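You operate a simulated robot arm through the tools that you are given. There is no shell and no other tool. Be economical: measure what you need, move in short steps, check, and stop when the job is done.

The job below is to be done with a simulated two-armed robot. You get a single attempt, and the scene is never put back.

Task
Hold the green box on the long bench top steady with one hand and put the teal strap from the long bench top in it with the other.

It is judged by the outcome, as a careful person would: the job done as asked, and still so three seconds after it is handed in. It fails if anything else is knocked over, pushed out of place, dropped, spilled or broken.

Robot
Two 7-joint arms with three-finger grippers on one trunk, on a base that drives. Base frame: it is fixed to the floor where the robot stands at the start and does not move with it; the origin is under the middle of the robot, x ahead of it, y to its left, z up; the surface under the hand at the start is at about z = 880. Lengths are in mm, angles in degrees, forces in N, time in s.
The left shoulder is at the start at [82, 126, 1133], the right one opposite. With the tool pointing down near the work surface each hand reaches from about 360 to 860 mm from the robot's upright axis, wherever it stands, measured 20 degrees to its own side. Places, roughly: green box (33x18x15 cm) [1900, -100, 900]. Payload 2.94 kg a hand.
Tool frame (each hand has its own): the origin (TCP) lies between the finger pads and is the grasp point; the fingertips stand 30 mm ahead of it; z points along the fingers, y is the line along which they close. The gripper opens to 128 mm. The gripper's body begins 93 mm behind the TCP.
Orientation is told as [roll, pitch, yaw] about the base's x, y, z axes, in that order, counted from this pose: with the fingers straight down and closing along the base's y, the tool's x points along the base's -x, its y along +y and its z along -z.

Tools
- The arms move only by the tool apply_moves. It takes "left_motion", "right_motion" or both (then of equal length, played together; a hand with none holds still); each is a list of rows, each an object (a shift or turn left out is 0, a gripper value left out holds the last) with "delta_pos": the shift along the base's x, y, z in mm, a list of three; "rot": the turn, a rotation vector about the base's x, y, z in degrees, a list of three. In form: [{"delta_pos": [x, y, z], "rot": [wx, wy, wz]}, ...]. A call has 1 to 20 rows; each row shifts and turns the commanded pose from where the row before left it. "left_fingers" and "right_fingers" are, for a hand that has rows, the opening, from 0 (shut) to 1 (fully open), set as the call begins (left out, the last holds). Each row takes 0.2 s and may step no farther than 50 mm and 8.6 degrees from the row before; otherwise, or with a gripper value out of range, the whole call is refused. Where a pose cannot be reached the arm comes as near as it can. A force on the tool above 40 N (or 10 N above the force at the start of the call, whichever is more), or a blocked arm, ends the call early, and 0.2 s more pass. Each finger halts on what it meets, pressing with about 28 N; the grip force reading is that of the motor and also rises with nothing between the fingers. The clock runs only during rows and for 0.2 s after the last one: add rows that do not move to give the fingers time. The reply holds the time, the measured pose of the TCP, the force on the tool along the base axes, the opening and the grip force, in the units named above and with some noise, with the torque about the TCP (base axes, N m) and any sound that the robot's microphone picked up.
- Cameras (640 x 400 px; columns grow to the right, rows downward): "scene" is now at [213.7, -21.7, 1315.1]; the picture's right is [-0.23, -0.97, 0.00], its down [-0.40, 0.09, -0.91] and it looks along [0.89, -0.21, -0.41] (base axes); focal length 250 px, centre (320, 200). "left" rides on the left gripper at [69, 15, -120] in its tool frame; the picture's right is [-0.21, 0.98, 0.00], its down [-0.82, -0.18, -0.54] and it looks along [-0.53, -0.12, 0.84] (tool axes); focal length 251 px, centre (320, 200). "right" rides on the right gripper at [69, -15, -120] in its tool frame; the picture's right is [0.21, 0.98, 0.00], its down [-0.82, 0.18, -0.54] and it looks along [-0.53, 0.12, 0.84] (tool axes); focal length 251 px, centre (320, 200). There is no depth. A picture from a camera that has moved, and an enlarged one, comes with that camera's place and axes in the base frame and with its lens.
- grab_frame(camera): a new picture of that camera. It takes no simulated time.
- slide_trunk(by): slides the trunk up (or, below 0, down) by that many mm; the arms and the scene camera ride with it, the base frame stays. It gives what a move gives, with no picture.
- base_move(legs): drives the robot by 1 to 6 legs, each [ahead, left, turn to the left] in mm, mm and degrees, along the robot's own axes; the way and the turn of a leg run together, so that a leg with both is an arc; at most 1500 mm and 180 degrees a leg. The arms and the cameras ride along, it lands a little off, and it stops where it bumps. It gives what a move gives.
- pan_tilt(pan, tilt): turns the head with the scene camera to pan (to the left, within 80 degrees either way) and tilt (down, from -29 to 69), counted from straight ahead of the robot. It gives what a move gives.
- inspect(camera, box): a new picture of the part [left, top, right, bottom] of that camera's present view, enlarged. It takes no simulated time.
- finish_job(): hands the job in; it is judged then, once.

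Go step by step. Nothing tells you exact positions but the pictures and the camera data: compare them with the known pose of the tool, close in by small moves and look again before you grip or let go. The budget is 120 turns and 92 pictures, counting those below and the enlarged ones. Unless the task says otherwise, let go and move clear before handing in, and close with one line.

The tools are called after "Emit:" as name(argument=value, ...) on one line, values as JSON. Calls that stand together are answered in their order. apply_moves: Moves the arms, as the interface text tells. Its arguments: {"type":"object","properties":{"left_motion":{"type":"array","items":{"type":"object","properties":{"delta_pos":{"type":"array","items":{"type":"number"}},"rot":{"type":"array","items":{"type":"number"}}}}},"left_fingers":{"type":"number"},"right_motion":{"type":"array","items":{"type":"object","properties":{"delta_pos":{"type":"array","items":{"type":"number"}},"rot":{"type":"array","items":{"type":"number"}}}}},"right_fingers":{"type":"number"}},"required":[]} The other tools are called the same way: slide_trunk (by) slides the trunk up or down; base_move (legs) drives the base; pan_tilt (pan, tilt) turns the head that bears the scene camera; grab_frame (camera) takes a picture; inspect (camera, box) takes an enlarged picture of a part of a camera's view; finish_job () hands the job in.

At the start:

```text
clock: 0.0
left_tcp_pos: [505.1, 173.8, 1066.9]
left_orientation: [-0.1, 0.0, 0.0]
left_wrist_force: [-0.1, -0.1, -1.4]
left_torque: [0.01, 0.0, -0.02]
left_width: 127.9
left_grasp_force: 0.0
right_tcp_pos: [426.5, -237.1, 1174.1]
right_orientation: [0.0, 0.0, 0.0]
right_wrist_force: [0.4, 0.2, 0.3]
right_torque: [0.05, 0.03, 0.02]
right_width: 127.9
right_grasp_force: 0.0
trunk travel left (down, up): [-350.0, 197.0]
robot x, y, heading: [-1.7, 4.3, -0.2]
head pan, tilt: [-13.5, 24.0]
```

scene: 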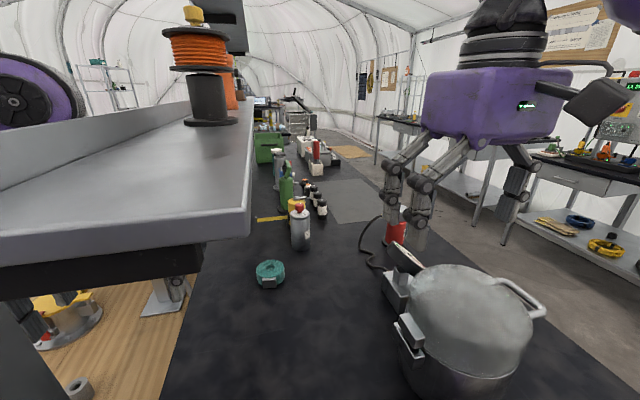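
right: 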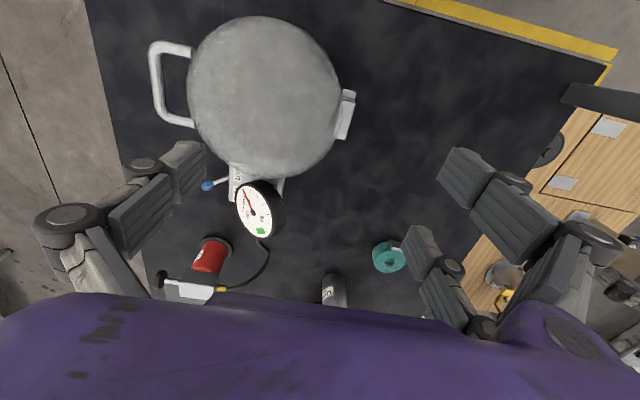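
left: 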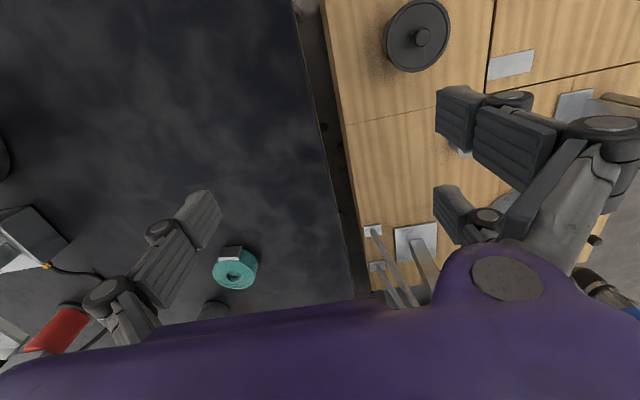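

I see the teal strap (a small roll) on the dark bench at about [717, -15, 890], with the green box far down the same bench. I'll look closer at both, and at the ways around the bench.

Emit:
inspect(camera="scene", box=[220, 120, 380, 220])

Emit:
inspect(camera="scene", box=[230, 235, 310, 305])

Emit:
pan_tilt(pan=-50, tilt=35)

Emit:
grab_frame(camera="scene")

```text
4.00 times, centred on (300, 170) of scene
camera zoom: at [213.7, -21.7, 1315.1], right [-0.23, -0.97, 0.0], down [-0.4, 0.09, -0.91], along [0.89, -0.21, -0.41], focal length 998 px, centre (400, 320)
```

zoom: 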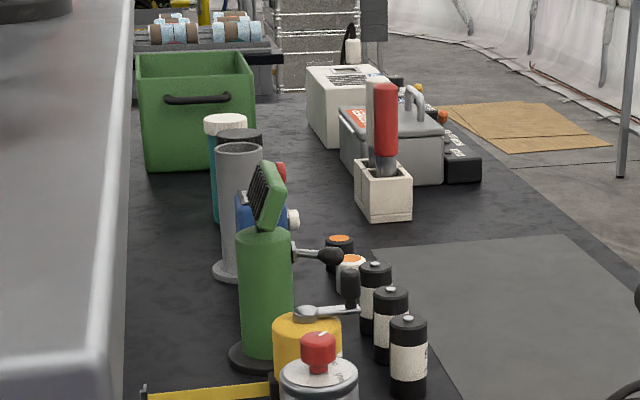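

```text
5.71 times, centred on (270, 270) of scene
camera zoom: at [213.7, -21.7, 1315.1], right [-0.23, -0.97, 0.0], down [-0.4, 0.09, -0.91], along [0.89, -0.21, -0.41], focal length 1426 px, centre (606, -200)
```

zoom: 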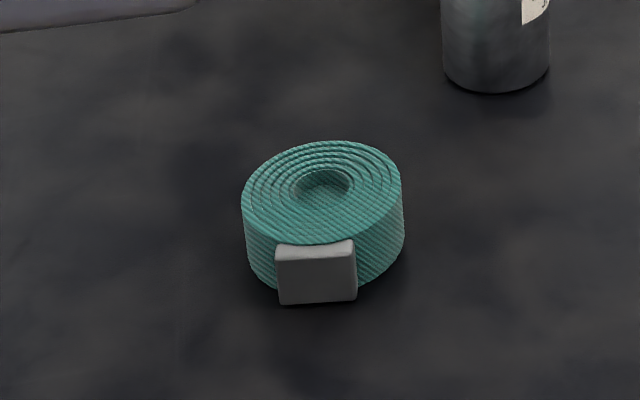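

```text
clock: 1.0
left_tcp_pos: [504.5, 175.2, 1065.7]
left_orientation: [0.0, 0.0, 0.2]
left_wrist_force: [-0.4, -0.3, 0.0]
left_torque: [0.0, -0.03, -0.02]
left_width: 128.1
left_grasp_force: 0.1
right_tcp_pos: [426.8, -237.9, 1173.6]
right_orientation: [-0.1, 0.0, 0.0]
right_wrist_force: [0.0, -0.2, -0.3]
right_torque: [-0.01, 0.02, 0.01]
right_width: 128.3
right_grasp_force: 0.0
trunk travel left (down, up): [-350.0, 197.0]
robot x, y, heading: [1.9, -1.0, -0.2]
head pan, tilt: [-50.0, 35.0]
```

```text
86 pictures are left
camera scene: at [180.5, -67.6, 1297.7], right [-0.77, -0.64, 0.0], down [-0.37, 0.44, -0.82], along [0.53, -0.63, -0.57], focal length 250 px, centre (320, 200)
```

scene: 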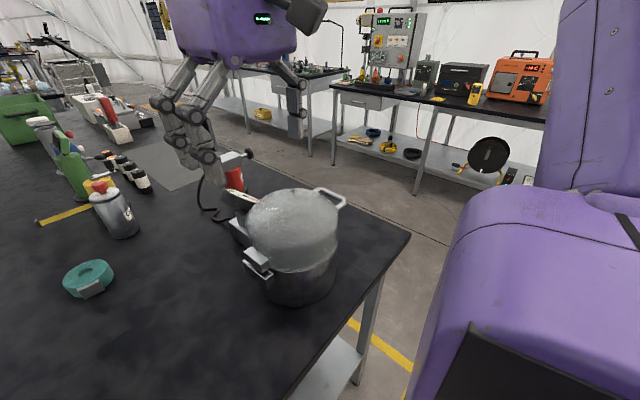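

Strap is a roll of about 68 mm diameter by 35 mm at [706, -17]; the bench corner is at about [303, -556] with a wide aisle on the right. The raised gray shelf on the left might be near the strap, so I'll locate it.

Emit:
pan_tilt(pan=30, tilt=35)

Emit:
grab_frame(camera="scene")

```text
clock: 2.6
left_tcp_pos: [504.3, 173.8, 1066.7]
left_orientation: [0.0, 0.0, 0.1]
left_wrist_force: [1.0, 0.1, 0.3]
left_torque: [0.02, 0.03, 0.03]
left_width: 128.3
left_grasp_force: 0.1
right_tcp_pos: [426.6, -236.3, 1174.6]
right_orientation: [-0.1, -0.1, 0.1]
right_wrist_force: [0.1, 0.5, -0.4]
right_torque: [0.05, 0.0, 0.0]
right_width: 127.8
right_grasp_force: 0.2
trunk travel left (down, up): [-350.0, 197.0]
robot x, y, heading: [-1.7, 3.5, -0.4]
head pan, tilt: [30.0, 35.0]
```

```text
85 pictures are left
camera scene: at [200.2, 43.8, 1297.7], right [0.5, -0.87, 0.0], down [-0.5, -0.29, -0.82], along [0.71, 0.41, -0.57], focal length 250 px, centre (320, 200)
```

scene: 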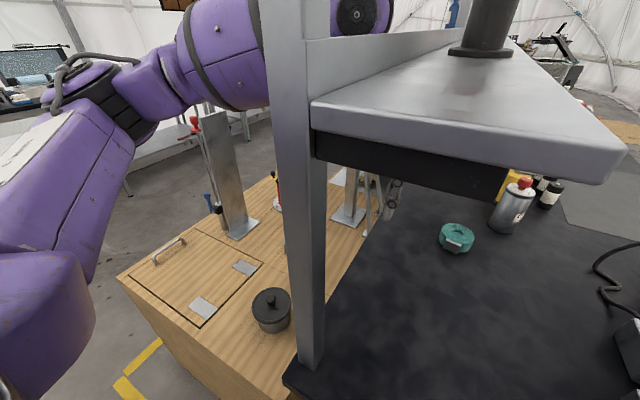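

The shelf hangs over the bench at about z 1216–1260 from y ≈ -12 leftwards (starting at x ≈ 330), so a vertical hand over the strap would hit it. I'll use the right hand, turned 90° and leaned toward -y; first the turn, staying clear of the shelf.

Emit:
apply_moves(right_motion=[{"delta_pos": [5, 0, 4], "rot": [0, 0, 8.2]}, {"delta_pos": [5, 0, 4], "rot": [0, 0, 8.2]}, {"delta_pos": [5, 0, 4], "rot": [0, 0, 8.2]}, {"delta_pos": [5, 0, 4], "rot": [0, 0, 8.2]}, {"delta_pos": [5, 0, 4], "rot": [0, 0, 8.2]}, {"delta_pos": [5, 0, 4], "rot": [0, 0, 8.2]}, {"delta_pos": [5, 0, 4], "rot": [0, 0, 8.2]}, {"delta_pos": [5, 0, 4], "rot": [0, 0, 8.2]}, {"delta_pos": [5, 0, 4], "rot": [0, 0, 8.2]}, {"delta_pos": [5, 0, 4], "rot": [0, 0, 8.2]}, {"delta_pos": [5, 0, 4], "rot": [0, 0, 8.0]}])

Emit:
pan_tilt(pan=-13, tilt=30)

Emit:
grab_frame(camera="scene")

Emit:
grab_frame(camera="right")

```text
clock: 5.0
left_tcp_pos: [504.5, 173.4, 1065.3]
left_orientation: [-0.1, -0.1, 0.1]
left_wrist_force: [0.0, 0.3, 0.0]
left_torque: [0.01, -0.03, 0.02]
left_width: 127.9
left_grasp_force: 0.0
right_tcp_pos: [342.8, -109.6, 1160.8]
right_orientation: [0.0, 0.0, 89.8]
right_wrist_force: [-1.0, 0.4, 0.7]
right_torque: [0.0, 0.0, 0.01]
right_width: 127.7
right_grasp_force: 0.0
right hand out of reach, approached as far as the arm can: row 7, 8, 9, 10, 11
trunk travel left (down, up): [-350.0, 197.0]
robot x, y, heading: [-1.0, -2.2, 0.0]
head pan, tilt: [30.0, 35.0]
```

```text
clock: 6.1
left_tcp_pos: [506.4, 174.3, 1066.7]
left_orientation: [0.0, 0.0, 0.1]
left_wrist_force: [-0.1, 0.0, -0.4]
left_torque: [0.04, -0.02, 0.01]
left_width: 127.8
left_grasp_force: 0.0
right_tcp_pos: [343.8, -110.1, 1160.8]
right_orientation: [-0.2, 0.0, 89.6]
right_wrist_force: [0.2, 0.1, -1.0]
right_torque: [-0.03, -0.03, 0.01]
right_width: 128.1
right_grasp_force: 0.1
trunk travel left (down, up): [-350.0, 197.0]
robot x, y, heading: [-3.8, -0.6, 0.2]
head pan, tilt: [-13.0, 30.0]
```

```text
84 pictures are left
camera scene: at [212.0, -20.5, 1305.5], right [-0.22, -0.97, 0.0], down [-0.49, 0.11, -0.87], along [0.84, -0.19, -0.5], focal length 250 px, centre (320, 200)
```

scene: 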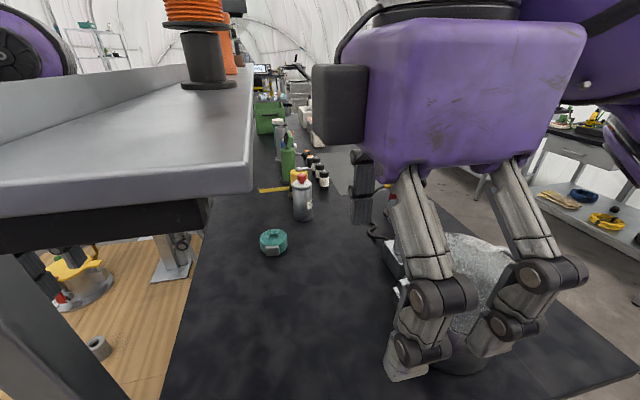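

```text
83 pictures are left
camera right: at [358.7, -178.9, 1279.6], right [-0.98, -0.21, 0.0], down [-0.18, 0.82, 0.54], along [-0.11, 0.53, -0.84], focal length 251 px, centre (320, 200)
```

right: 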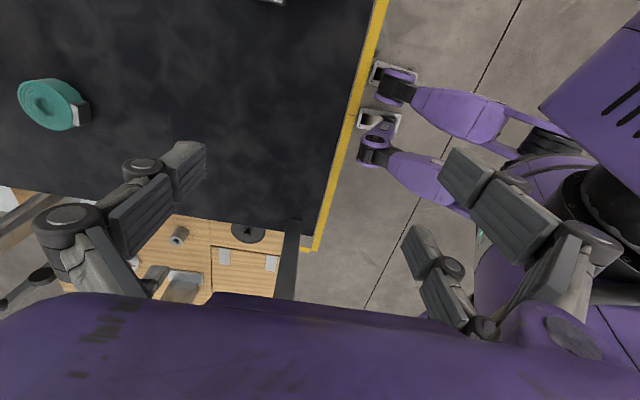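

The turned pose isn't reachable from here, so a better plan is to pick from the right-hand aisle facing the bench (heading 90°), where leaning the hand back toward the robot clears the shelf. First I free the left hand sideways from behind the shelf post and undo the right hand's yaw.

Emit:
apply_moves(left_motion=[{"delta_pos": [0, 25, 0]}, {"delta_pos": [0, 25, 0]}, {"delta_pos": [0, 25, 0]}, {"delta_pos": [0, 25, 0]}, {"delta_pos": [0, 25, 0]}, {"delta_pos": [0, 20, 0]}], right_motion=[{"delta_pos": [0, -10, 0], "rot": [0, 0, -8]}, {"delta_pos": [0, -10, 0], "rot": [0, 0, -8]}, {"delta_pos": [0, -10, 0], "rot": [0, 0, -8]}, {"delta_pos": [0, -10, 0], "rot": [0, 0, -8]}, {"delta_pos": [0, -10, 0], "rot": [0, 0, -8]}, {"delta_pos": [0, -10, 0], "rot": [0, 0, -8]}])

Emit:
pan_tilt(pan=30, tilt=25)

Emit:
grab_frame(camera="scene")

Emit:
grab_frame(camera="left")

```text
clock: 7.5
left_tcp_pos: [504.0, 319.8, 1067.7]
left_orientation: [0.0, 0.0, 0.0]
left_wrist_force: [0.0, 0.5, 0.5]
left_torque: [0.01, -0.02, 0.0]
left_width: 127.8
left_grasp_force: 0.0
right_tcp_pos: [343.8, -170.3, 1160.5]
right_orientation: [0.0, 0.0, 41.9]
right_wrist_force: [0.9, 0.5, -0.1]
right_torque: [0.02, -0.02, 0.0]
right_width: 128.0
right_grasp_force: 0.2
trunk travel left (down, up): [-350.0, 197.0]
robot x, y, heading: [2.3, -0.4, 0.2]
head pan, tilt: [-13.0, 30.0]
```

```text
clock: 8.6
left_tcp_pos: [505.8, 319.7, 1067.6]
left_orientation: [0.0, 0.1, 0.1]
left_wrist_force: [-0.9, -0.1, -0.4]
left_torque: [0.04, 0.01, 0.01]
left_width: 127.8
left_grasp_force: 0.0
right_tcp_pos: [344.2, -170.7, 1161.6]
right_orientation: [0.0, 0.0, 42.0]
right_wrist_force: [-0.5, 0.6, -0.3]
right_torque: [0.01, -0.01, 0.03]
right_width: 128.1
right_grasp_force: 0.2
trunk travel left (down, up): [-350.0, 197.0]
robot x, y, heading: [3.2, 1.5, 0.1]
head pan, tilt: [30.0, 25.0]
```

```text
82 pictures are left
camera scene: at [203.7, 45.8, 1313.5], right [0.5, -0.87, 0.0], down [-0.37, -0.21, -0.91], along [0.79, 0.45, -0.42], focal length 250 px, centre (320, 200)
```

scene: 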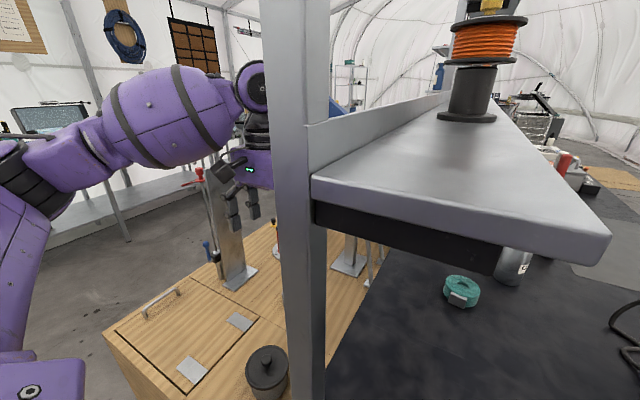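

```text
81 pictures are left
camera left: at [435.6, 334.1, 1187.0], right [0.21, 0.98, 0.0], down [0.82, -0.18, 0.54], along [0.53, -0.12, -0.84], focal length 251 px, centre (320, 200)
```

left: 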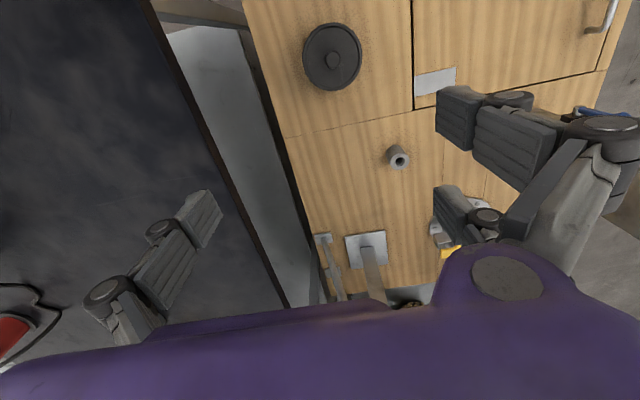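

Left hand is now clear of the post and the commanded pose follows the reached one. I finish unyawing the right hand, pull the left hand back, then back the base away.

Emit:
apply_moves(left_motion=[{"delta_pos": [-25, 0, 10]}, {"delta_pos": [-25, 0, 10]}, {"delta_pos": [-25, 0, 10]}, {"delta_pos": [-25, 0, 10]}, {"delta_pos": [-20, 0, 10]}, {"delta_pos": [0, 0, 0]}], right_motion=[{"delta_pos": [5, -15, 5], "rot": [0, 0, -8]}, {"delta_pos": [5, -15, 5], "rot": [0, 0, -8]}, {"delta_pos": [5, -15, 5], "rot": [0, 0, -8]}, {"delta_pos": [5, -15, 5], "rot": [0, 0, -8]}, {"delta_pos": [5, -10, 5], "rot": [0, 0, -8]}, {"delta_pos": [5, 0, 5], "rot": [0, 0, -2]}])

Emit:
base_move(legs=[[-250, 0, 0]])

Emit:
pan_tilt(pan=-75, tilt=30)

Emit:
grab_frame(camera="scene")

```text
clock: 10.0
left_tcp_pos: [384.1, 318.5, 1114.4]
left_orientation: [-0.1, 0.0, 0.2]
left_wrist_force: [-0.7, -0.1, -0.8]
left_torque: [-0.02, 0.0, -0.01]
left_width: 127.9
left_grasp_force: 0.1
right_tcp_pos: [375.0, -238.6, 1190.7]
right_orientation: [-0.1, 0.0, -0.1]
right_wrist_force: [-0.3, 1.1, 1.0]
right_torque: [-0.01, 0.03, 0.0]
right_width: 127.9
right_grasp_force: 0.0
trunk travel left (down, up): [-350.0, 197.0]
robot x, y, heading: [-1.5, 3.2, 0.2]
head pan, tilt: [30.0, 25.0]
```

```text
clock: 11.8
left_tcp_pos: [136.4, 319.5, 1116.2]
left_orientation: [-0.2, 0.0, 0.2]
left_wrist_force: [-0.1, 0.1, 0.5]
left_torque: [-0.02, -0.03, -0.02]
left_width: 127.9
left_grasp_force: 0.1
right_tcp_pos: [127.5, -239.4, 1190.2]
right_orientation: [0.0, 0.0, 0.1]
right_wrist_force: [0.5, 0.2, 0.4]
right_torque: [-0.01, 0.0, 0.01]
right_width: 128.0
right_grasp_force: 0.1
trunk travel left (down, up): [-350.0, 197.0]
robot x, y, heading: [-246.4, 3.0, 0.2]
head pan, tilt: [30.0, 25.0]
```

```text
clock: 13.6
left_tcp_pos: [135.7, 319.5, 1115.1]
left_orientation: [0.0, 0.0, 0.1]
left_wrist_force: [0.4, -0.3, 0.5]
left_torque: [0.04, 0.04, -0.02]
left_width: 128.1
left_grasp_force: 0.0
right_tcp_pos: [127.8, -238.8, 1190.9]
right_orientation: [0.1, 0.0, 0.1]
right_wrist_force: [-0.2, -0.1, -0.2]
right_torque: [0.0, -0.02, -0.01]
right_width: 127.8
right_grasp_force: 0.0
trunk travel left (down, up): [-350.0, 197.0]
robot x, y, heading: [-249.0, 1.5, 0.2]
head pan, tilt: [-75.0, 30.0]
```

```text
80 pictures are left
camera scene: at [-100.0, -87.5, 1305.5], right [-0.97, -0.26, 0.0], down [-0.13, 0.48, -0.87], along [0.23, -0.84, -0.5], focal length 250 px, centre (320, 200)
```

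scene: 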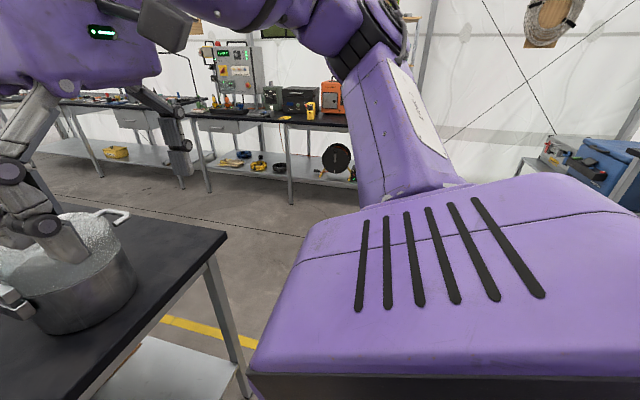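

The right aisle is clear. I strafe right, drive ahead alongside the bench, and turn left to face it.

Emit:
base_move(legs=[[0, -1100, 0], [850, 0, 0], [0, 0, 90]])

Emit:
pan_tilt(pan=0, tilt=25)

Emit:
grab_frame(camera="scene")

```text
clock: 31.5
left_tcp_pos: [299.4, -711.3, 1115.5]
left_orientation: [-0.1, 0.0, 89.1]
left_wrist_force: [0.6, -0.6, -0.6]
left_torque: [0.01, 0.01, 0.03]
left_width: 128.0
left_grasp_force: 0.1
right_tcp_pos: [856.6, -730.1, 1191.1]
right_orientation: [0.0, -0.1, 89.0]
right_wrist_force: [0.5, 0.1, 0.3]
right_torque: [0.03, -0.01, -0.01]
right_width: 128.1
right_grasp_force: 0.1
trunk travel left (down, up): [-350.0, 197.0]
robot x, y, heading: [608.6, -1101.1, 88.8]
head pan, tilt: [-75.0, 30.0]
```

```text
clock: 32.9
left_tcp_pos: [299.3, -711.6, 1114.2]
left_orientation: [0.0, 0.1, 89.1]
left_wrist_force: [-0.1, 0.1, -0.1]
left_torque: [-0.03, 0.01, 0.01]
left_width: 127.9
left_grasp_force: 0.0
right_tcp_pos: [857.2, -730.2, 1190.9]
right_orientation: [0.0, 0.0, 89.0]
right_wrist_force: [-0.4, -0.1, 0.0]
right_torque: [-0.01, 0.0, 0.02]
right_width: 127.7
right_grasp_force: 0.1
trunk travel left (down, up): [-350.0, 197.0]
robot x, y, heading: [611.2, -1100.8, 89.0]
head pan, tilt: [0.0, 25.0]
```

```text
79 pictures are left
camera scene: at [614.8, -885.2, 1313.5], right [1.0, -0.02, 0.0], down [-0.01, -0.42, -0.91], along [0.02, 0.91, -0.42], focal length 250 px, centre (320, 200)
```

scene: 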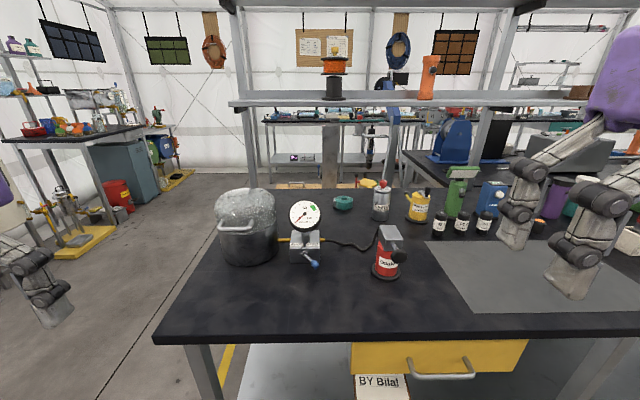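

Clear view: strap just behind the gauge and red can, shelf ends around x ≈ 1510 so it doesn't cover the box. I move 200 mm closer and look again.

Emit:
base_move(legs=[[205, 0, 1]])

Emit:
pan_tilt(pan=-5, tilt=35)

Emit:
grab_frame(camera="scene")

Emit:
grab_frame(camera="right")

```text
clock: 34.6
left_tcp_pos: [294.4, -508.7, 1115.8]
left_orientation: [0.0, -0.1, 90.2]
left_wrist_force: [0.1, 0.4, 0.3]
left_torque: [-0.01, 0.01, 0.0]
left_width: 127.9
left_grasp_force: 0.0
right_tcp_pos: [851.8, -515.9, 1191.6]
right_orientation: [-0.1, 0.1, 90.0]
right_wrist_force: [-0.9, -0.4, 0.2]
right_torque: [-0.02, -0.03, 0.01]
right_width: 128.0
right_grasp_force: 0.0
trunk travel left (down, up): [-350.0, 197.0]
robot x, y, heading: [612.7, -891.7, 89.8]
head pan, tilt: [0.0, 25.0]
```

```text
clock: 35.3
left_tcp_pos: [294.1, -506.7, 1115.3]
left_orientation: [0.1, -0.1, 90.2]
left_wrist_force: [-0.5, -0.5, -0.4]
left_torque: [0.0, 0.02, 0.01]
left_width: 128.2
left_grasp_force: 0.1
right_tcp_pos: [851.0, -515.9, 1190.2]
right_orientation: [0.1, 0.0, 90.1]
right_wrist_force: [-0.3, 0.5, 0.3]
right_torque: [0.0, 0.07, -0.01]
right_width: 127.9
right_grasp_force: 0.0
trunk travel left (down, up): [-350.0, 197.0]
robot x, y, heading: [612.7, -887.9, 90.0]
head pan, tilt: [-5.0, 35.0]
```

```text
78 pictures are left
camera scene: at [620.0, -679.8, 1297.8], right [1.0, -0.09, 0.0], down [-0.05, -0.57, -0.82], along [0.07, 0.82, -0.57], focal length 250 px, centre (320, 200)
```

scene: 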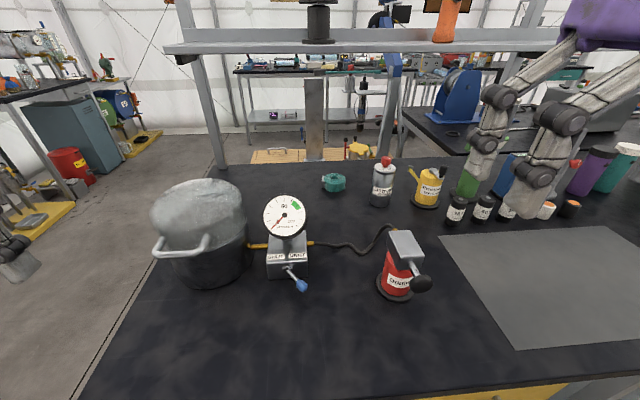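

```text
77 pictures are left
camera right: at [866.6, -585.3, 1309.7], right [-0.98, -0.22, 0.0], down [-0.18, 0.82, 0.54], along [-0.12, 0.53, -0.84], focal length 251 px, centre (320, 200)
```

right: 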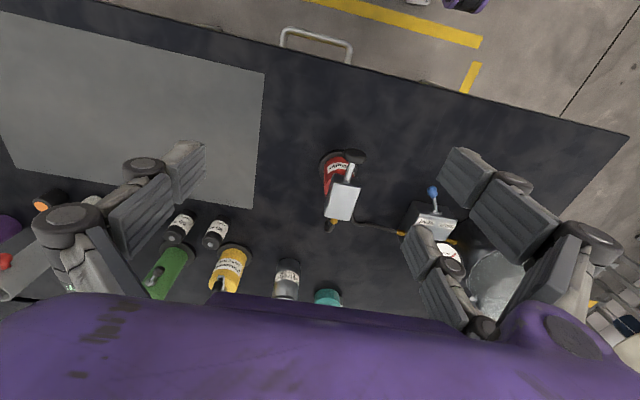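

Strap now measured at about [718, -17, 897]. I bring the right hand in front of it, leaning 35° back toward the robot, with fingers at ~100 mm, still high.

Emit:
apply_moves(right_fingers=0.8, right_motion=[{"delta_pos": [-22, 30, 5], "rot": [7, 0, 0]}, {"delta_pos": [-22, 30, 0], "rot": [7, 0, 0]}, {"delta_pos": [-22, 30, 0], "rot": [7, 0, 0]}, {"delta_pos": [-22, 30, 0], "rot": [7, 0, 0]}, {"delta_pos": [-22, 30, 0], "rot": [7, 0, 0]}, {"delta_pos": [-21, 30, 0]}, {"delta_pos": [0, 30, -10]}, {"delta_pos": [0, 30, -10]}, {"delta_pos": [0, 30, -10]}])

Emit:
grab_frame(camera="scene")

Emit:
grab_frame(camera="right")

```text
clock: 37.3
left_tcp_pos: [294.9, -505.7, 1114.8]
left_orientation: [-0.1, 0.1, 90.2]
left_wrist_force: [0.3, -0.5, -0.1]
left_torque: [-0.01, 0.01, -0.01]
left_width: 128.1
left_grasp_force: 0.1
right_tcp_pos: [719.8, -245.8, 1165.3]
right_orientation: [0.0, -35.0, 90.0]
right_wrist_force: [-0.2, 0.0, 0.0]
right_torque: [-0.04, 0.01, 0.06]
right_width: 102.3
right_grasp_force: 0.0
trunk travel left (down, up): [-350.0, 197.0]
robot x, y, heading: [612.9, -890.9, 90.1]
head pan, tilt: [-5.0, 35.0]
```

```text
76 pictures are left
camera scene: at [620.4, -678.0, 1297.4], right [1.0, -0.09, 0.0], down [-0.05, -0.57, -0.82], along [0.07, 0.82, -0.57], focal length 250 px, centre (320, 200)
```

scene: 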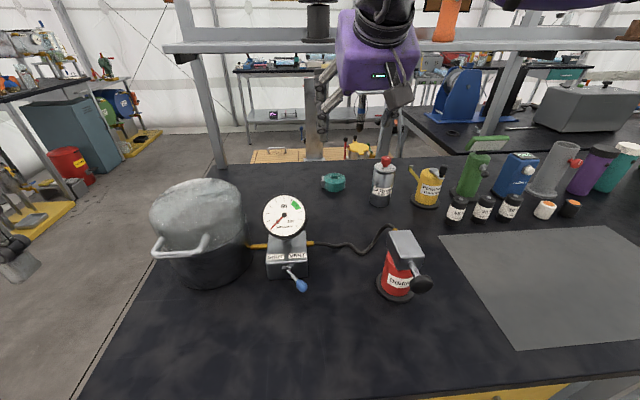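

```text
75 pictures are left
camera right: at [735.5, -370.1, 1222.5], right [-0.98, -0.18, -0.12], down [-0.18, 0.36, 0.91], along [-0.12, 0.91, -0.39], focal length 251 px, centre (320, 200)
```

right: 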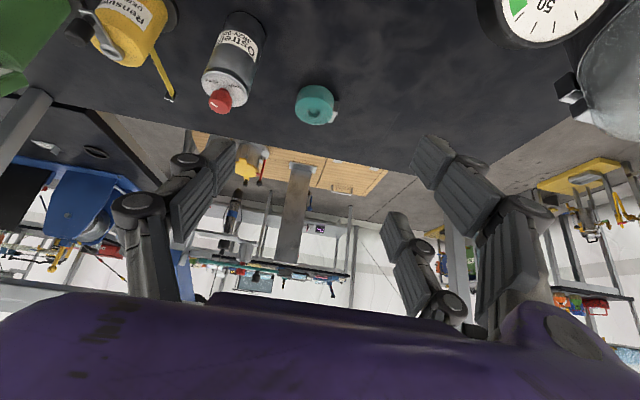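

Strap seen at ~[721, -23]. I approach along the tool axis to a pre-grasp point and check again.

Emit:
apply_moves(right_motion=[{"delta_pos": [0, 22, -28]}, {"delta_pos": [0, 22, -28]}, {"delta_pos": [0, 22, -28]}, {"delta_pos": [0, 22, -28]}, {"delta_pos": [0, 22, -28]}, {"delta_pos": [0, 16, -22]}])

Emit:
inspect(camera="scene", box=[240, 80, 480, 230])

Emit:
grab_frame(camera="right")

```text
clock: 38.7
left_tcp_pos: [293.1, -506.6, 1114.9]
left_orientation: [0.0, -0.1, 90.2]
left_wrist_force: [0.3, -0.1, 0.2]
left_torque: [-0.04, 0.02, 0.01]
left_width: 127.9
left_grasp_force: 0.0
right_tcp_pos: [766.0, -157.8, 1066.6]
right_orientation: [0.0, -35.1, 90.1]
right_wrist_force: [-0.6, -0.6, 0.3]
right_torque: [0.0, 0.01, 0.0]
right_width: 102.7
right_grasp_force: 0.1
right hand out of reach, approached as far as the arm can: row 2, 3, 4, 5, 6
trunk travel left (down, up): [-350.0, 197.0]
robot x, y, heading: [610.7, -889.6, 90.1]
head pan, tilt: [-5.0, 35.0]
```

```text
2.67 times, centred on (360, 155) of scene
camera zoom: at [619.8, -679.8, 1297.7], right [1.0, -0.09, 0.0], down [-0.05, -0.57, -0.82], along [0.07, 0.82, -0.57], focal length 666 px, centre (213, 320)
```

zoom: 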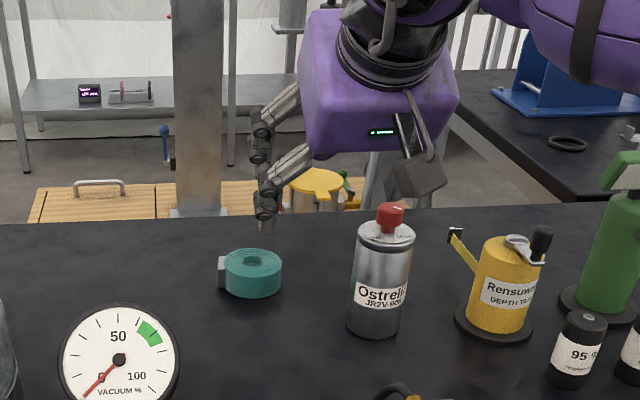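

```text
73 pictures are left
camera right: at [782.0, -282.6, 1124.4], right [-0.98, -0.18, -0.12], down [-0.18, 0.36, 0.91], along [-0.12, 0.92, -0.39], focal length 251 px, centre (320, 200)
```

right: 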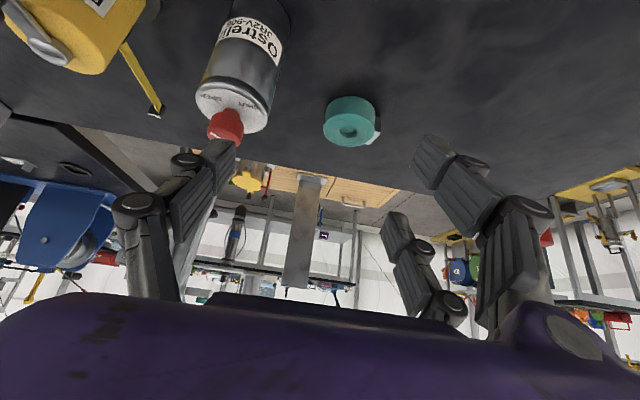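

The arm ran into a limit with the 35° lean and drifted toward the bottle. I back off, reduce the lean to about 20° (still clears the shelf), and try again.

Emit:
apply_moves(right_motion=[{"delta_pos": [0, -15, 25]}, {"delta_pos": [-15, -20, 25]}, {"delta_pos": [-15, -20, 25]}, {"delta_pos": [-15, -15, 10], "rot": [-5, 0, 0]}, {"delta_pos": [0, 0, 0], "rot": [-5, 0, 0]}, {"delta_pos": [0, 0, 0], "rot": [-5, 0, 0]}])

Emit:
apply_moves(right_motion=[{"delta_pos": [0, 20, -20]}, {"delta_pos": [0, 20, -25]}, {"delta_pos": [0, 20, -25]}, {"delta_pos": [0, 20, -25]}])

```text
clock: 40.1
left_tcp_pos: [293.7, -507.5, 1114.6]
left_orientation: [0.0, 0.0, 90.3]
left_wrist_force: [0.1, 0.1, 0.1]
left_torque: [0.01, 0.0, 0.01]
left_width: 128.1
left_grasp_force: 0.0
right_tcp_pos: [766.7, -223.5, 1168.0]
right_orientation: [0.0, -22.4, 90.1]
right_wrist_force: [-0.1, -0.4, -1.1]
right_torque: [0.04, -0.01, 0.02]
right_width: 102.5
right_grasp_force: 0.1
right hand out of reach, approached as far as the arm can: row 4, 5, 6
trunk travel left (down, up): [-350.0, 197.0]
robot x, y, heading: [612.1, -889.8, 90.2]
head pan, tilt: [-5.0, 35.0]
```

```text
clock: 41.1
left_tcp_pos: [294.6, -507.2, 1115.8]
left_orientation: [0.0, 0.1, 90.3]
left_wrist_force: [0.7, 0.0, -0.1]
left_torque: [-0.06, 0.05, -0.01]
left_width: 127.8
left_grasp_force: 0.0
right_tcp_pos: [851.6, -156.0, 1078.0]
right_orientation: [0.0, -20.1, 90.1]
right_wrist_force: [-0.8, -0.2, 0.1]
right_torque: [-0.01, 0.02, -0.02]
right_width: 102.1
right_grasp_force: 0.0
right hand out of reach, approached as far as the arm can: row 1, 2, 3, 4
trunk travel left (down, up): [-350.0, 197.0]
robot x, y, heading: [615.8, -890.6, 90.3]
head pan, tilt: [-5.0, 35.0]
```

The right hand is limited when reaching inward; it works best about 20° to its own side. I lift and retract it, then shift the base left so the strap sits to the robot's right.

Emit:
apply_moves(right_motion=[{"delta_pos": [0, -5, 30]}, {"delta_pos": [0, -10, 30]}, {"delta_pos": [0, -15, 30]}, {"delta_pos": [0, -25, 15]}, {"delta_pos": [0, -25, 0]}, {"delta_pos": [0, -25, 0]}])

Emit:
base_move(legs=[[0, 180, 0]])

Emit:
grab_frame(camera="scene")

```text
clock: 42.5
left_tcp_pos: [294.1, -508.1, 1116.0]
left_orientation: [-0.1, 0.0, 90.3]
left_wrist_force: [0.8, 0.3, -0.3]
left_torque: [-0.02, -0.01, -0.03]
left_width: 128.1
left_grasp_force: 0.1
right_tcp_pos: [848.0, -264.2, 1183.7]
right_orientation: [-0.1, -20.0, 90.1]
right_wrist_force: [0.0, 0.0, 0.4]
right_torque: [0.03, -0.01, 0.01]
right_width: 102.3
right_grasp_force: 0.1
trunk travel left (down, up): [-350.0, 197.0]
robot x, y, heading: [612.1, -891.9, 89.8]
head pan, tilt: [-5.0, 35.0]
```

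```text
clock: 44.7
left_tcp_pos: [115.6, -506.7, 1115.5]
left_orientation: [0.0, 0.0, 90.1]
left_wrist_force: [-0.5, 0.0, -0.3]
left_torque: [0.03, -0.01, 0.02]
left_width: 127.8
left_grasp_force: 0.2
right_tcp_pos: [672.6, -263.6, 1183.2]
right_orientation: [0.1, -19.9, 89.9]
right_wrist_force: [0.4, -0.1, 0.0]
right_torque: [-0.01, 0.04, 0.0]
right_width: 102.6
right_grasp_force: 0.0
trunk travel left (down, up): [-350.0, 197.0]
robot x, y, heading: [434.1, -889.3, 89.9]
head pan, tilt: [-5.0, 35.0]
```

```text
72 pictures are left
camera scene: at [441.5, -679.9, 1297.7], right [1.0, -0.09, 0.0], down [-0.05, -0.57, -0.82], along [0.07, 0.82, -0.57], focal length 250 px, centre (320, 200)
```

scene: 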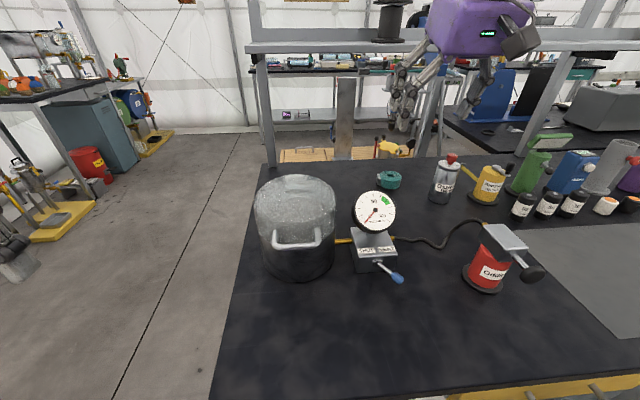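

Strap still at ~[719, -16]. I bring the hand above and in front of it again.

Emit:
apply_moves(right_motion=[{"delta_pos": [24, 30, 0]}, {"delta_pos": [23, 30, -10]}, {"delta_pos": [0, 30, -20]}, {"delta_pos": [0, 30, -30]}, {"delta_pos": [0, 20, -30]}])

Emit:
grab_frame(camera="right")

Emit:
inspect(camera="scene", box=[320, 40, 560, 220])

```text
clock: 45.9
left_tcp_pos: [115.0, -507.6, 1115.4]
left_orientation: [0.0, 0.0, 90.0]
left_wrist_force: [-0.4, 0.0, 0.3]
left_torque: [0.03, -0.01, 0.01]
left_width: 127.9
left_grasp_force: 0.1
right_tcp_pos: [736.3, -137.3, 1108.4]
right_orientation: [0.0, -20.2, 89.9]
right_wrist_force: [0.0, -1.4, -0.3]
right_torque: [0.03, -0.01, -0.01]
right_width: 102.3
right_grasp_force: 0.1
right hand out of reach, approached as far as the arm can: row 4, 5
trunk travel left (down, up): [-350.0, 197.0]
robot x, y, heading: [431.8, -893.3, 89.9]
head pan, tilt: [-5.0, 35.0]
```

```text
71 pictures are left
camera right: at [750.7, -242.3, 1196.9], right [-0.98, -0.2, -0.07], down [-0.18, 0.59, 0.79], along [-0.11, 0.79, -0.61], focal length 251 px, centre (320, 200)
```

right: 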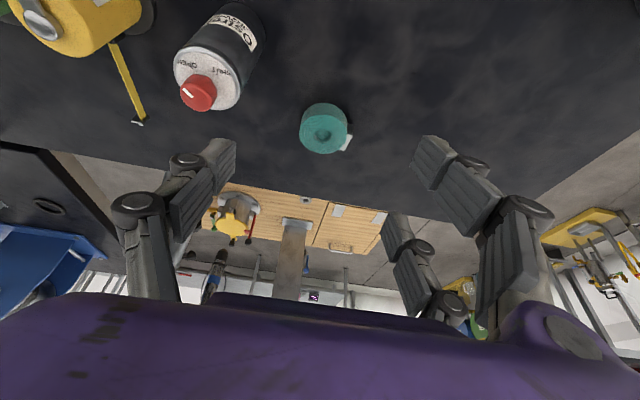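

```text
2.22 times, centred on (440, 130) of scene
camera zoom: at [441.6, -681.0, 1297.9], right [1.0, -0.09, 0.0], down [-0.05, -0.57, -0.82], along [0.07, 0.82, -0.57], focal length 555 px, centre (53, 356)
```

zoom: 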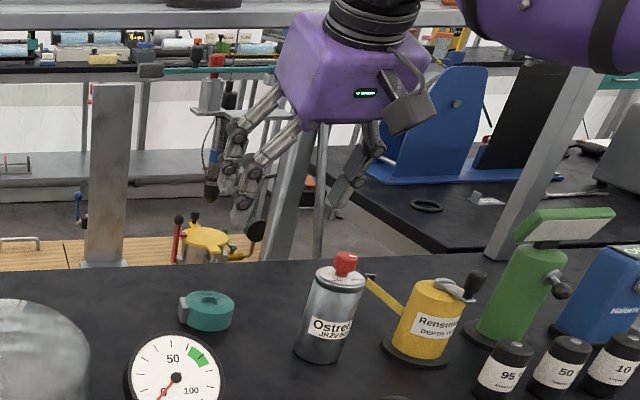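

The arm is near the edge of what it can do here. I look down at the base's front clearance to see whether I can drive closer.

Emit:
pan_tilt(pan=0, tilt=69)

Emit:
grab_frame(camera="scene")

```text
clock: 46.9
left_tcp_pos: [115.8, -506.6, 1116.0]
left_orientation: [-0.1, 0.0, 90.0]
left_wrist_force: [0.2, -0.2, 0.1]
left_torque: [0.01, 0.03, -0.01]
left_width: 128.0
left_grasp_force: 0.1
right_tcp_pos: [734.6, -136.5, 1107.4]
right_orientation: [0.1, -20.0, 90.0]
right_wrist_force: [-0.2, 0.6, 0.2]
right_torque: [0.0, 0.0, 0.0]
right_width: 102.3
right_grasp_force: 0.1
trunk travel left (down, up): [-350.0, 197.0]
robot x, y, heading: [431.9, -891.4, 89.8]
head pan, tilt: [0.0, 68.8]
```

```text
69 pictures are left
camera scene: at [431.9, -709.6, 1255.7], right [1.0, 0.03, 0.0], down [0.03, -0.92, -0.39], along [-0.01, 0.39, -0.92], focal length 250 px, centre (320, 200)
```

scene: 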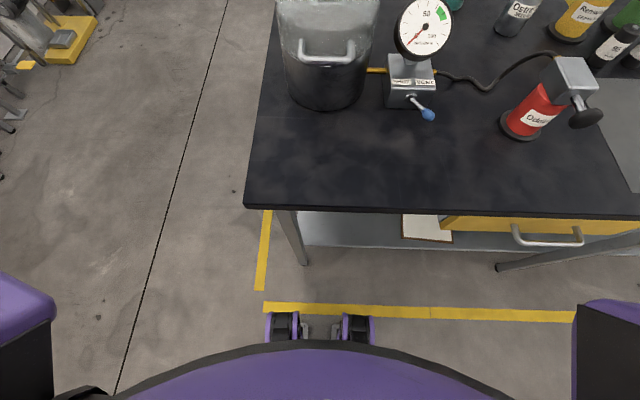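

There's ample clearance (base front is ~180 mm from the bench edge). I pull the hand back 110 mm and drive 100 mm closer.

Emit:
apply_moves(right_motion=[{"delta_pos": [0, -28, 10]}, {"delta_pos": [0, -28, 10]}, {"delta_pos": [0, -28, 10]}, {"delta_pos": [0, -28, 10]}])

Emit:
base_move(legs=[[100, 0, 0]])

Emit:
apply_moves(right_motion=[{"delta_pos": [-8, 5, -20]}, {"delta_pos": [-8, 5, -20]}, {"delta_pos": [0, 5, -25]}, {"delta_pos": [0, 5, -25]}])

```text
clock: 47.9
left_tcp_pos: [115.0, -509.0, 1115.9]
left_orientation: [0.0, -0.1, 90.0]
left_wrist_force: [0.5, -0.9, 0.0]
left_torque: [0.01, 0.01, 0.0]
left_width: 128.0
left_grasp_force: 0.1
right_tcp_pos: [735.5, -250.3, 1147.9]
right_orientation: [0.0, -20.0, 89.8]
right_wrist_force: [-0.1, -1.5, 0.2]
right_torque: [0.06, -0.01, 0.02]
right_width: 102.6
right_grasp_force: 0.1
trunk travel left (down, up): [-350.0, 197.0]
robot x, y, heading: [435.5, -893.1, 90.3]
head pan, tilt: [0.0, 68.8]
```

```text
clock: 49.2
left_tcp_pos: [121.6, -402.3, 1115.2]
left_orientation: [0.0, 0.0, 89.7]
left_wrist_force: [0.2, -0.2, 0.2]
left_torque: [0.04, 0.05, 0.03]
left_width: 128.0
left_grasp_force: 0.1
right_tcp_pos: [743.3, -148.9, 1147.0]
right_orientation: [0.0, -20.0, 89.4]
right_wrist_force: [-0.2, 0.3, 0.3]
right_torque: [0.02, 0.01, 0.0]
right_width: 102.4
right_grasp_force: 0.1
trunk travel left (down, up): [-350.0, 197.0]
robot x, y, heading: [435.4, -790.8, 89.3]
head pan, tilt: [0.0, 68.8]
stopped in leg 1: the robot was blocked; the commanded pose is now the measured one
```

```text
clock: 50.2
left_tcp_pos: [123.7, -402.5, 1114.9]
left_orientation: [0.1, 0.0, 89.5]
left_wrist_force: [1.0, 0.2, 0.3]
left_torque: [-0.01, -0.02, 0.01]
left_width: 127.9
left_grasp_force: 0.1
right_tcp_pos: [730.3, -130.0, 1058.7]
right_orientation: [0.0, -20.1, 89.4]
right_wrist_force: [0.1, 0.8, 0.5]
right_torque: [0.01, -0.03, 0.01]
right_width: 102.3
right_grasp_force: 0.0
trunk travel left (down, up): [-350.0, 197.0]
robot x, y, heading: [434.6, -790.2, 89.7]
head pan, tilt: [0.0, 68.8]
```

The base touched something at the end of that leg; I back off 15 mm and check the scene and hand camera.

Emit:
base_move(legs=[[-15, 0, 0]])

Emit:
grab_frame(camera="scene")

Emit:
grab_frame(camera="right")

```text
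clock: 51.0
left_tcp_pos: [121.5, -416.4, 1115.0]
left_orientation: [0.0, 0.1, 89.6]
left_wrist_force: [0.7, 0.2, -0.6]
left_torque: [-0.05, 0.0, -0.02]
left_width: 127.6
left_grasp_force: 0.1
right_tcp_pos: [726.9, -143.1, 1056.6]
right_orientation: [0.0, -19.9, 89.5]
right_wrist_force: [-0.1, 0.6, -0.1]
right_torque: [-0.01, 0.0, 0.01]
right_width: 102.4
right_grasp_force: 0.1
trunk travel left (down, up): [-350.0, 197.0]
robot x, y, heading: [438.4, -807.4, 89.5]
head pan, tilt: [0.0, 68.8]
```

```text
68 pictures are left
camera scene: at [437.8, -623.9, 1253.7], right [1.0, -0.01, 0.0], down [-0.01, -0.93, -0.36], along [0.0, 0.36, -0.93], focal length 250 px, centre (320, 200)
```

scene: 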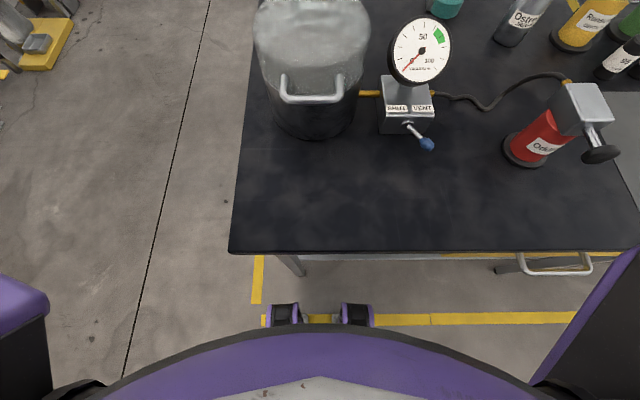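

```text
67 pictures are left
camera right: at [740.8, -248.9, 1146.0], right [-0.98, -0.19, -0.07], down [-0.18, 0.59, 0.79], along [-0.11, 0.78, -0.61], focal length 251 px, centre (320, 200)
```

right: 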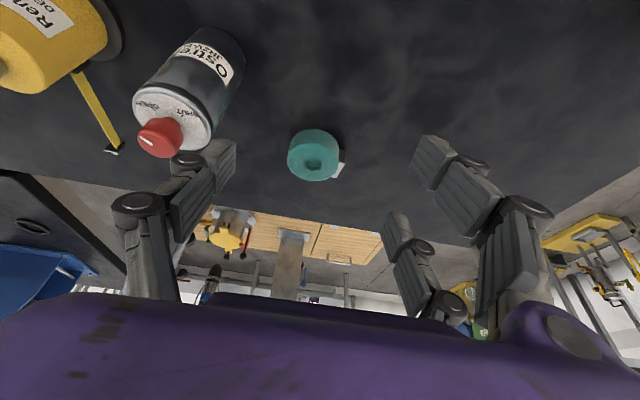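

Nothing disturbed. With the buckle on the -x side, the grip centre is about x = 715; I go down to just above the strap.

Emit:
apply_moves(right_motion=[{"delta_pos": [-3, 22, -18]}, {"delta_pos": [-3, 22, -18]}, {"delta_pos": [-3, 22, -18]}, {"delta_pos": [-3, 18, -18]}])

Emit:
grab_frame(camera="right")

Emit:
pan_tilt(pan=-25, tilt=35)

Emit:
inspect(camera="scene", box=[200, 80, 440, 230])

```text
clock: 52.0
left_tcp_pos: [121.4, -415.7, 1115.0]
left_orientation: [-0.1, 0.1, 89.6]
left_wrist_force: [0.0, 0.2, -0.2]
left_torque: [0.0, 0.02, 0.02]
left_width: 127.8
left_grasp_force: 0.1
right_tcp_pos: [713.2, -60.4, 984.9]
right_orientation: [0.0, -20.0, 89.5]
right_wrist_force: [-0.9, 0.2, 1.2]
right_torque: [-0.03, 0.0, -0.03]
right_width: 102.4
right_grasp_force: 0.1
trunk travel left (down, up): [-350.0, 197.0]
robot x, y, heading: [432.8, -806.8, 89.5]
head pan, tilt: [0.0, 68.8]
```

```text
66 pictures are left
camera right: at [728.3, -166.2, 1074.2], right [-0.98, -0.19, -0.07], down [-0.18, 0.59, 0.79], along [-0.11, 0.78, -0.61], focal length 251 px, centre (320, 200)
```

right: 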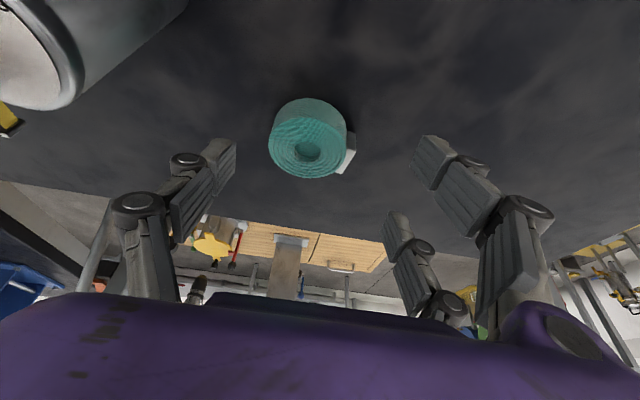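

```text
clock: 53.0
left_tcp_pos: [119.6, -419.3, 1115.9]
left_orientation: [-0.1, 0.0, 89.5]
left_wrist_force: [0.6, 0.1, 0.3]
left_torque: [-0.03, 0.02, 0.04]
left_width: 127.7
left_grasp_force: 0.2
right_tcp_pos: [713.5, -61.4, 986.6]
right_orientation: [-0.2, -20.0, 89.4]
right_wrist_force: [-0.2, -0.2, 0.8]
right_torque: [-0.03, 0.02, -0.04]
right_width: 102.5
right_grasp_force: 0.0
trunk travel left (down, up): [-350.0, 197.0]
robot x, y, heading: [436.8, -805.6, 89.6]
head pan, tilt: [-25.0, 35.0]
```

```text
2.67 times, centred on (320, 155) of scene
camera zoom: at [474.7, -602.0, 1297.6], right [0.9, -0.43, 0.0], down [-0.25, -0.52, -0.82], along [0.35, 0.74, -0.57], focal length 666 px, centre (320, 320)
```

zoom: 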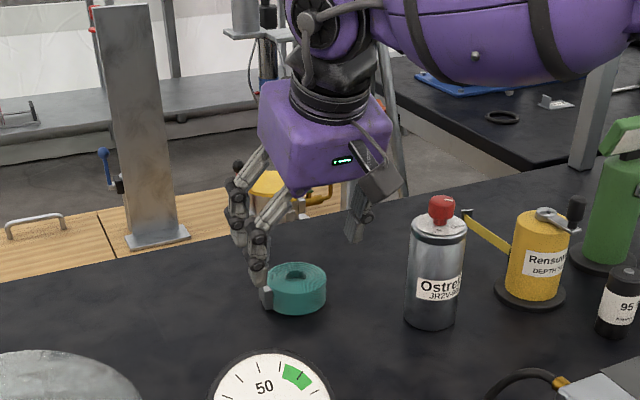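

Strap refined to about [723, -20]. I go down so the fingers straddle it, stopping a few mm above the bench.

Emit:
apply_moves(right_motion=[{"delta_pos": [4, 12, -10]}, {"delta_pos": [0, 8, -20]}, {"delta_pos": [0, 8, -20]}, {"delta_pos": [0, 7, -18]}, {"delta_pos": [0, 0, 0]}])

Emit:
grab_frame(camera="right")

Emit:
inspect(camera="scene", box=[240, 120, 400, 220])

```text
clock: 54.2
left_tcp_pos: [120.9, -418.0, 1115.3]
left_orientation: [-0.1, 0.0, 89.6]
left_wrist_force: [-0.5, -0.3, 1.0]
left_torque: [0.0, 0.04, 0.03]
left_width: 128.2
left_grasp_force: 0.1
right_tcp_pos: [720.9, -49.7, 966.0]
right_orientation: [0.1, -20.0, 89.5]
right_wrist_force: [0.2, -0.3, 0.0]
right_torque: [-0.03, 0.0, 0.0]
right_width: 102.4
right_grasp_force: 0.2
right hand out of reach, approached as far as the arm can: row 2, 3, 4
trunk travel left (down, up): [-350.0, 197.0]
robot x, y, heading: [438.0, -806.9, 89.6]
head pan, tilt: [-25.0, 35.0]
```

```text
64 pictures are left
camera right: at [735.9, -155.0, 1055.0], right [-0.98, -0.19, -0.07], down [-0.18, 0.59, 0.79], along [-0.11, 0.78, -0.61], focal length 251 px, centre (320, 200)
```

right: 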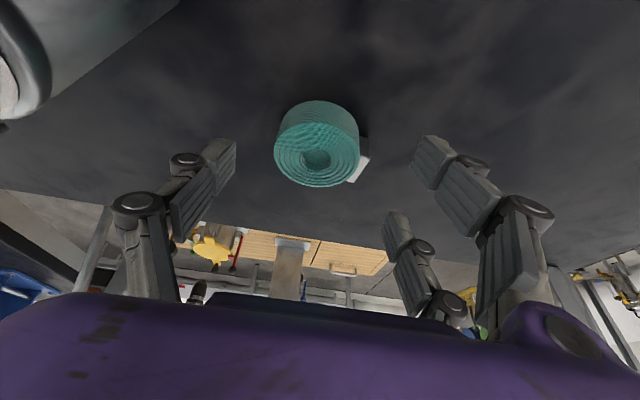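

```text
4.00 times, centred on (320, 170) of scene
camera zoom: at [474.8, -602.1, 1297.7], right [0.9, -0.43, 0.0], down [-0.25, -0.52, -0.82], along [0.35, 0.74, -0.57], focal length 998 px, centre (320, 320)
```

zoom: 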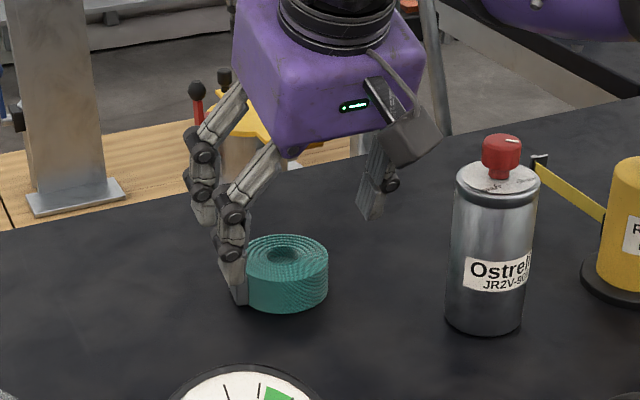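

Reach runs out about 50 mm too high. I raise the hand a bit and lower the trunk so the shoulder works closer to the bench.

Emit:
apply_moves(right_motion=[{"delta_pos": [0, -10, 30]}, {"delta_pos": [0, -10, 35]}, {"delta_pos": [0, -10, 35]}])

Emit:
slide_trunk(by=-100)

Emit:
apply_moves(right_motion=[{"delta_pos": [0, 22, -5]}, {"delta_pos": [-2, 13, -10]}, {"delta_pos": [-2, 7, -18]}, {"delta_pos": [0, 6, -16]}])

```text
clock: 55.0
left_tcp_pos: [120.5, -418.7, 1114.7]
left_orientation: [-0.1, -0.1, 89.6]
left_wrist_force: [0.2, -1.0, -0.6]
left_torque: [0.02, 0.0, -0.03]
left_width: 128.2
left_grasp_force: 0.0
right_tcp_pos: [721.9, -79.3, 1069.2]
right_orientation: [0.0, -20.1, 89.5]
right_wrist_force: [-0.3, -0.6, -0.8]
right_torque: [0.06, -0.01, 0.01]
right_width: 102.5
right_grasp_force: 0.0
trunk travel left (down, up): [-350.0, 197.0]
robot x, y, heading: [439.0, -806.3, 89.4]
head pan, tilt: [-25.0, 35.0]
```

```text
clock: 56.3
left_tcp_pos: [120.5, -418.4, 1015.9]
left_orientation: [-0.2, 0.1, 89.6]
left_wrist_force: [0.0, 0.5, -0.2]
left_torque: [0.04, -0.03, 0.02]
left_width: 128.0
left_grasp_force: 0.1
right_tcp_pos: [720.9, -77.7, 968.3]
right_orientation: [0.0, -19.9, 89.5]
right_wrist_force: [-0.6, -0.6, 0.3]
right_torque: [0.0, -0.02, 0.02]
right_width: 102.3
right_grasp_force: 0.1
trunk travel left (down, up): [-250.0, 297.0]
robot x, y, heading: [435.0, -803.7, 89.5]
head pan, tilt: [-25.0, 35.0]
```

```text
clock: 57.3
left_tcp_pos: [120.4, -418.1, 1016.6]
left_orientation: [-0.1, 0.0, 89.7]
left_wrist_force: [0.3, 0.3, 0.3]
left_torque: [0.0, 0.01, -0.02]
left_width: 128.1
left_grasp_force: 0.0
right_tcp_pos: [717.4, -29.2, 916.9]
right_orientation: [0.0, -19.9, 89.5]
right_wrist_force: [0.3, 0.3, -0.1]
right_torque: [0.0, 0.01, 0.02]
right_width: 102.3
right_grasp_force: 0.0
trunk travel left (down, up): [-250.0, 297.0]
robot x, y, heading: [434.5, -806.9, 89.7]
head pan, tilt: [-25.0, 35.0]
```

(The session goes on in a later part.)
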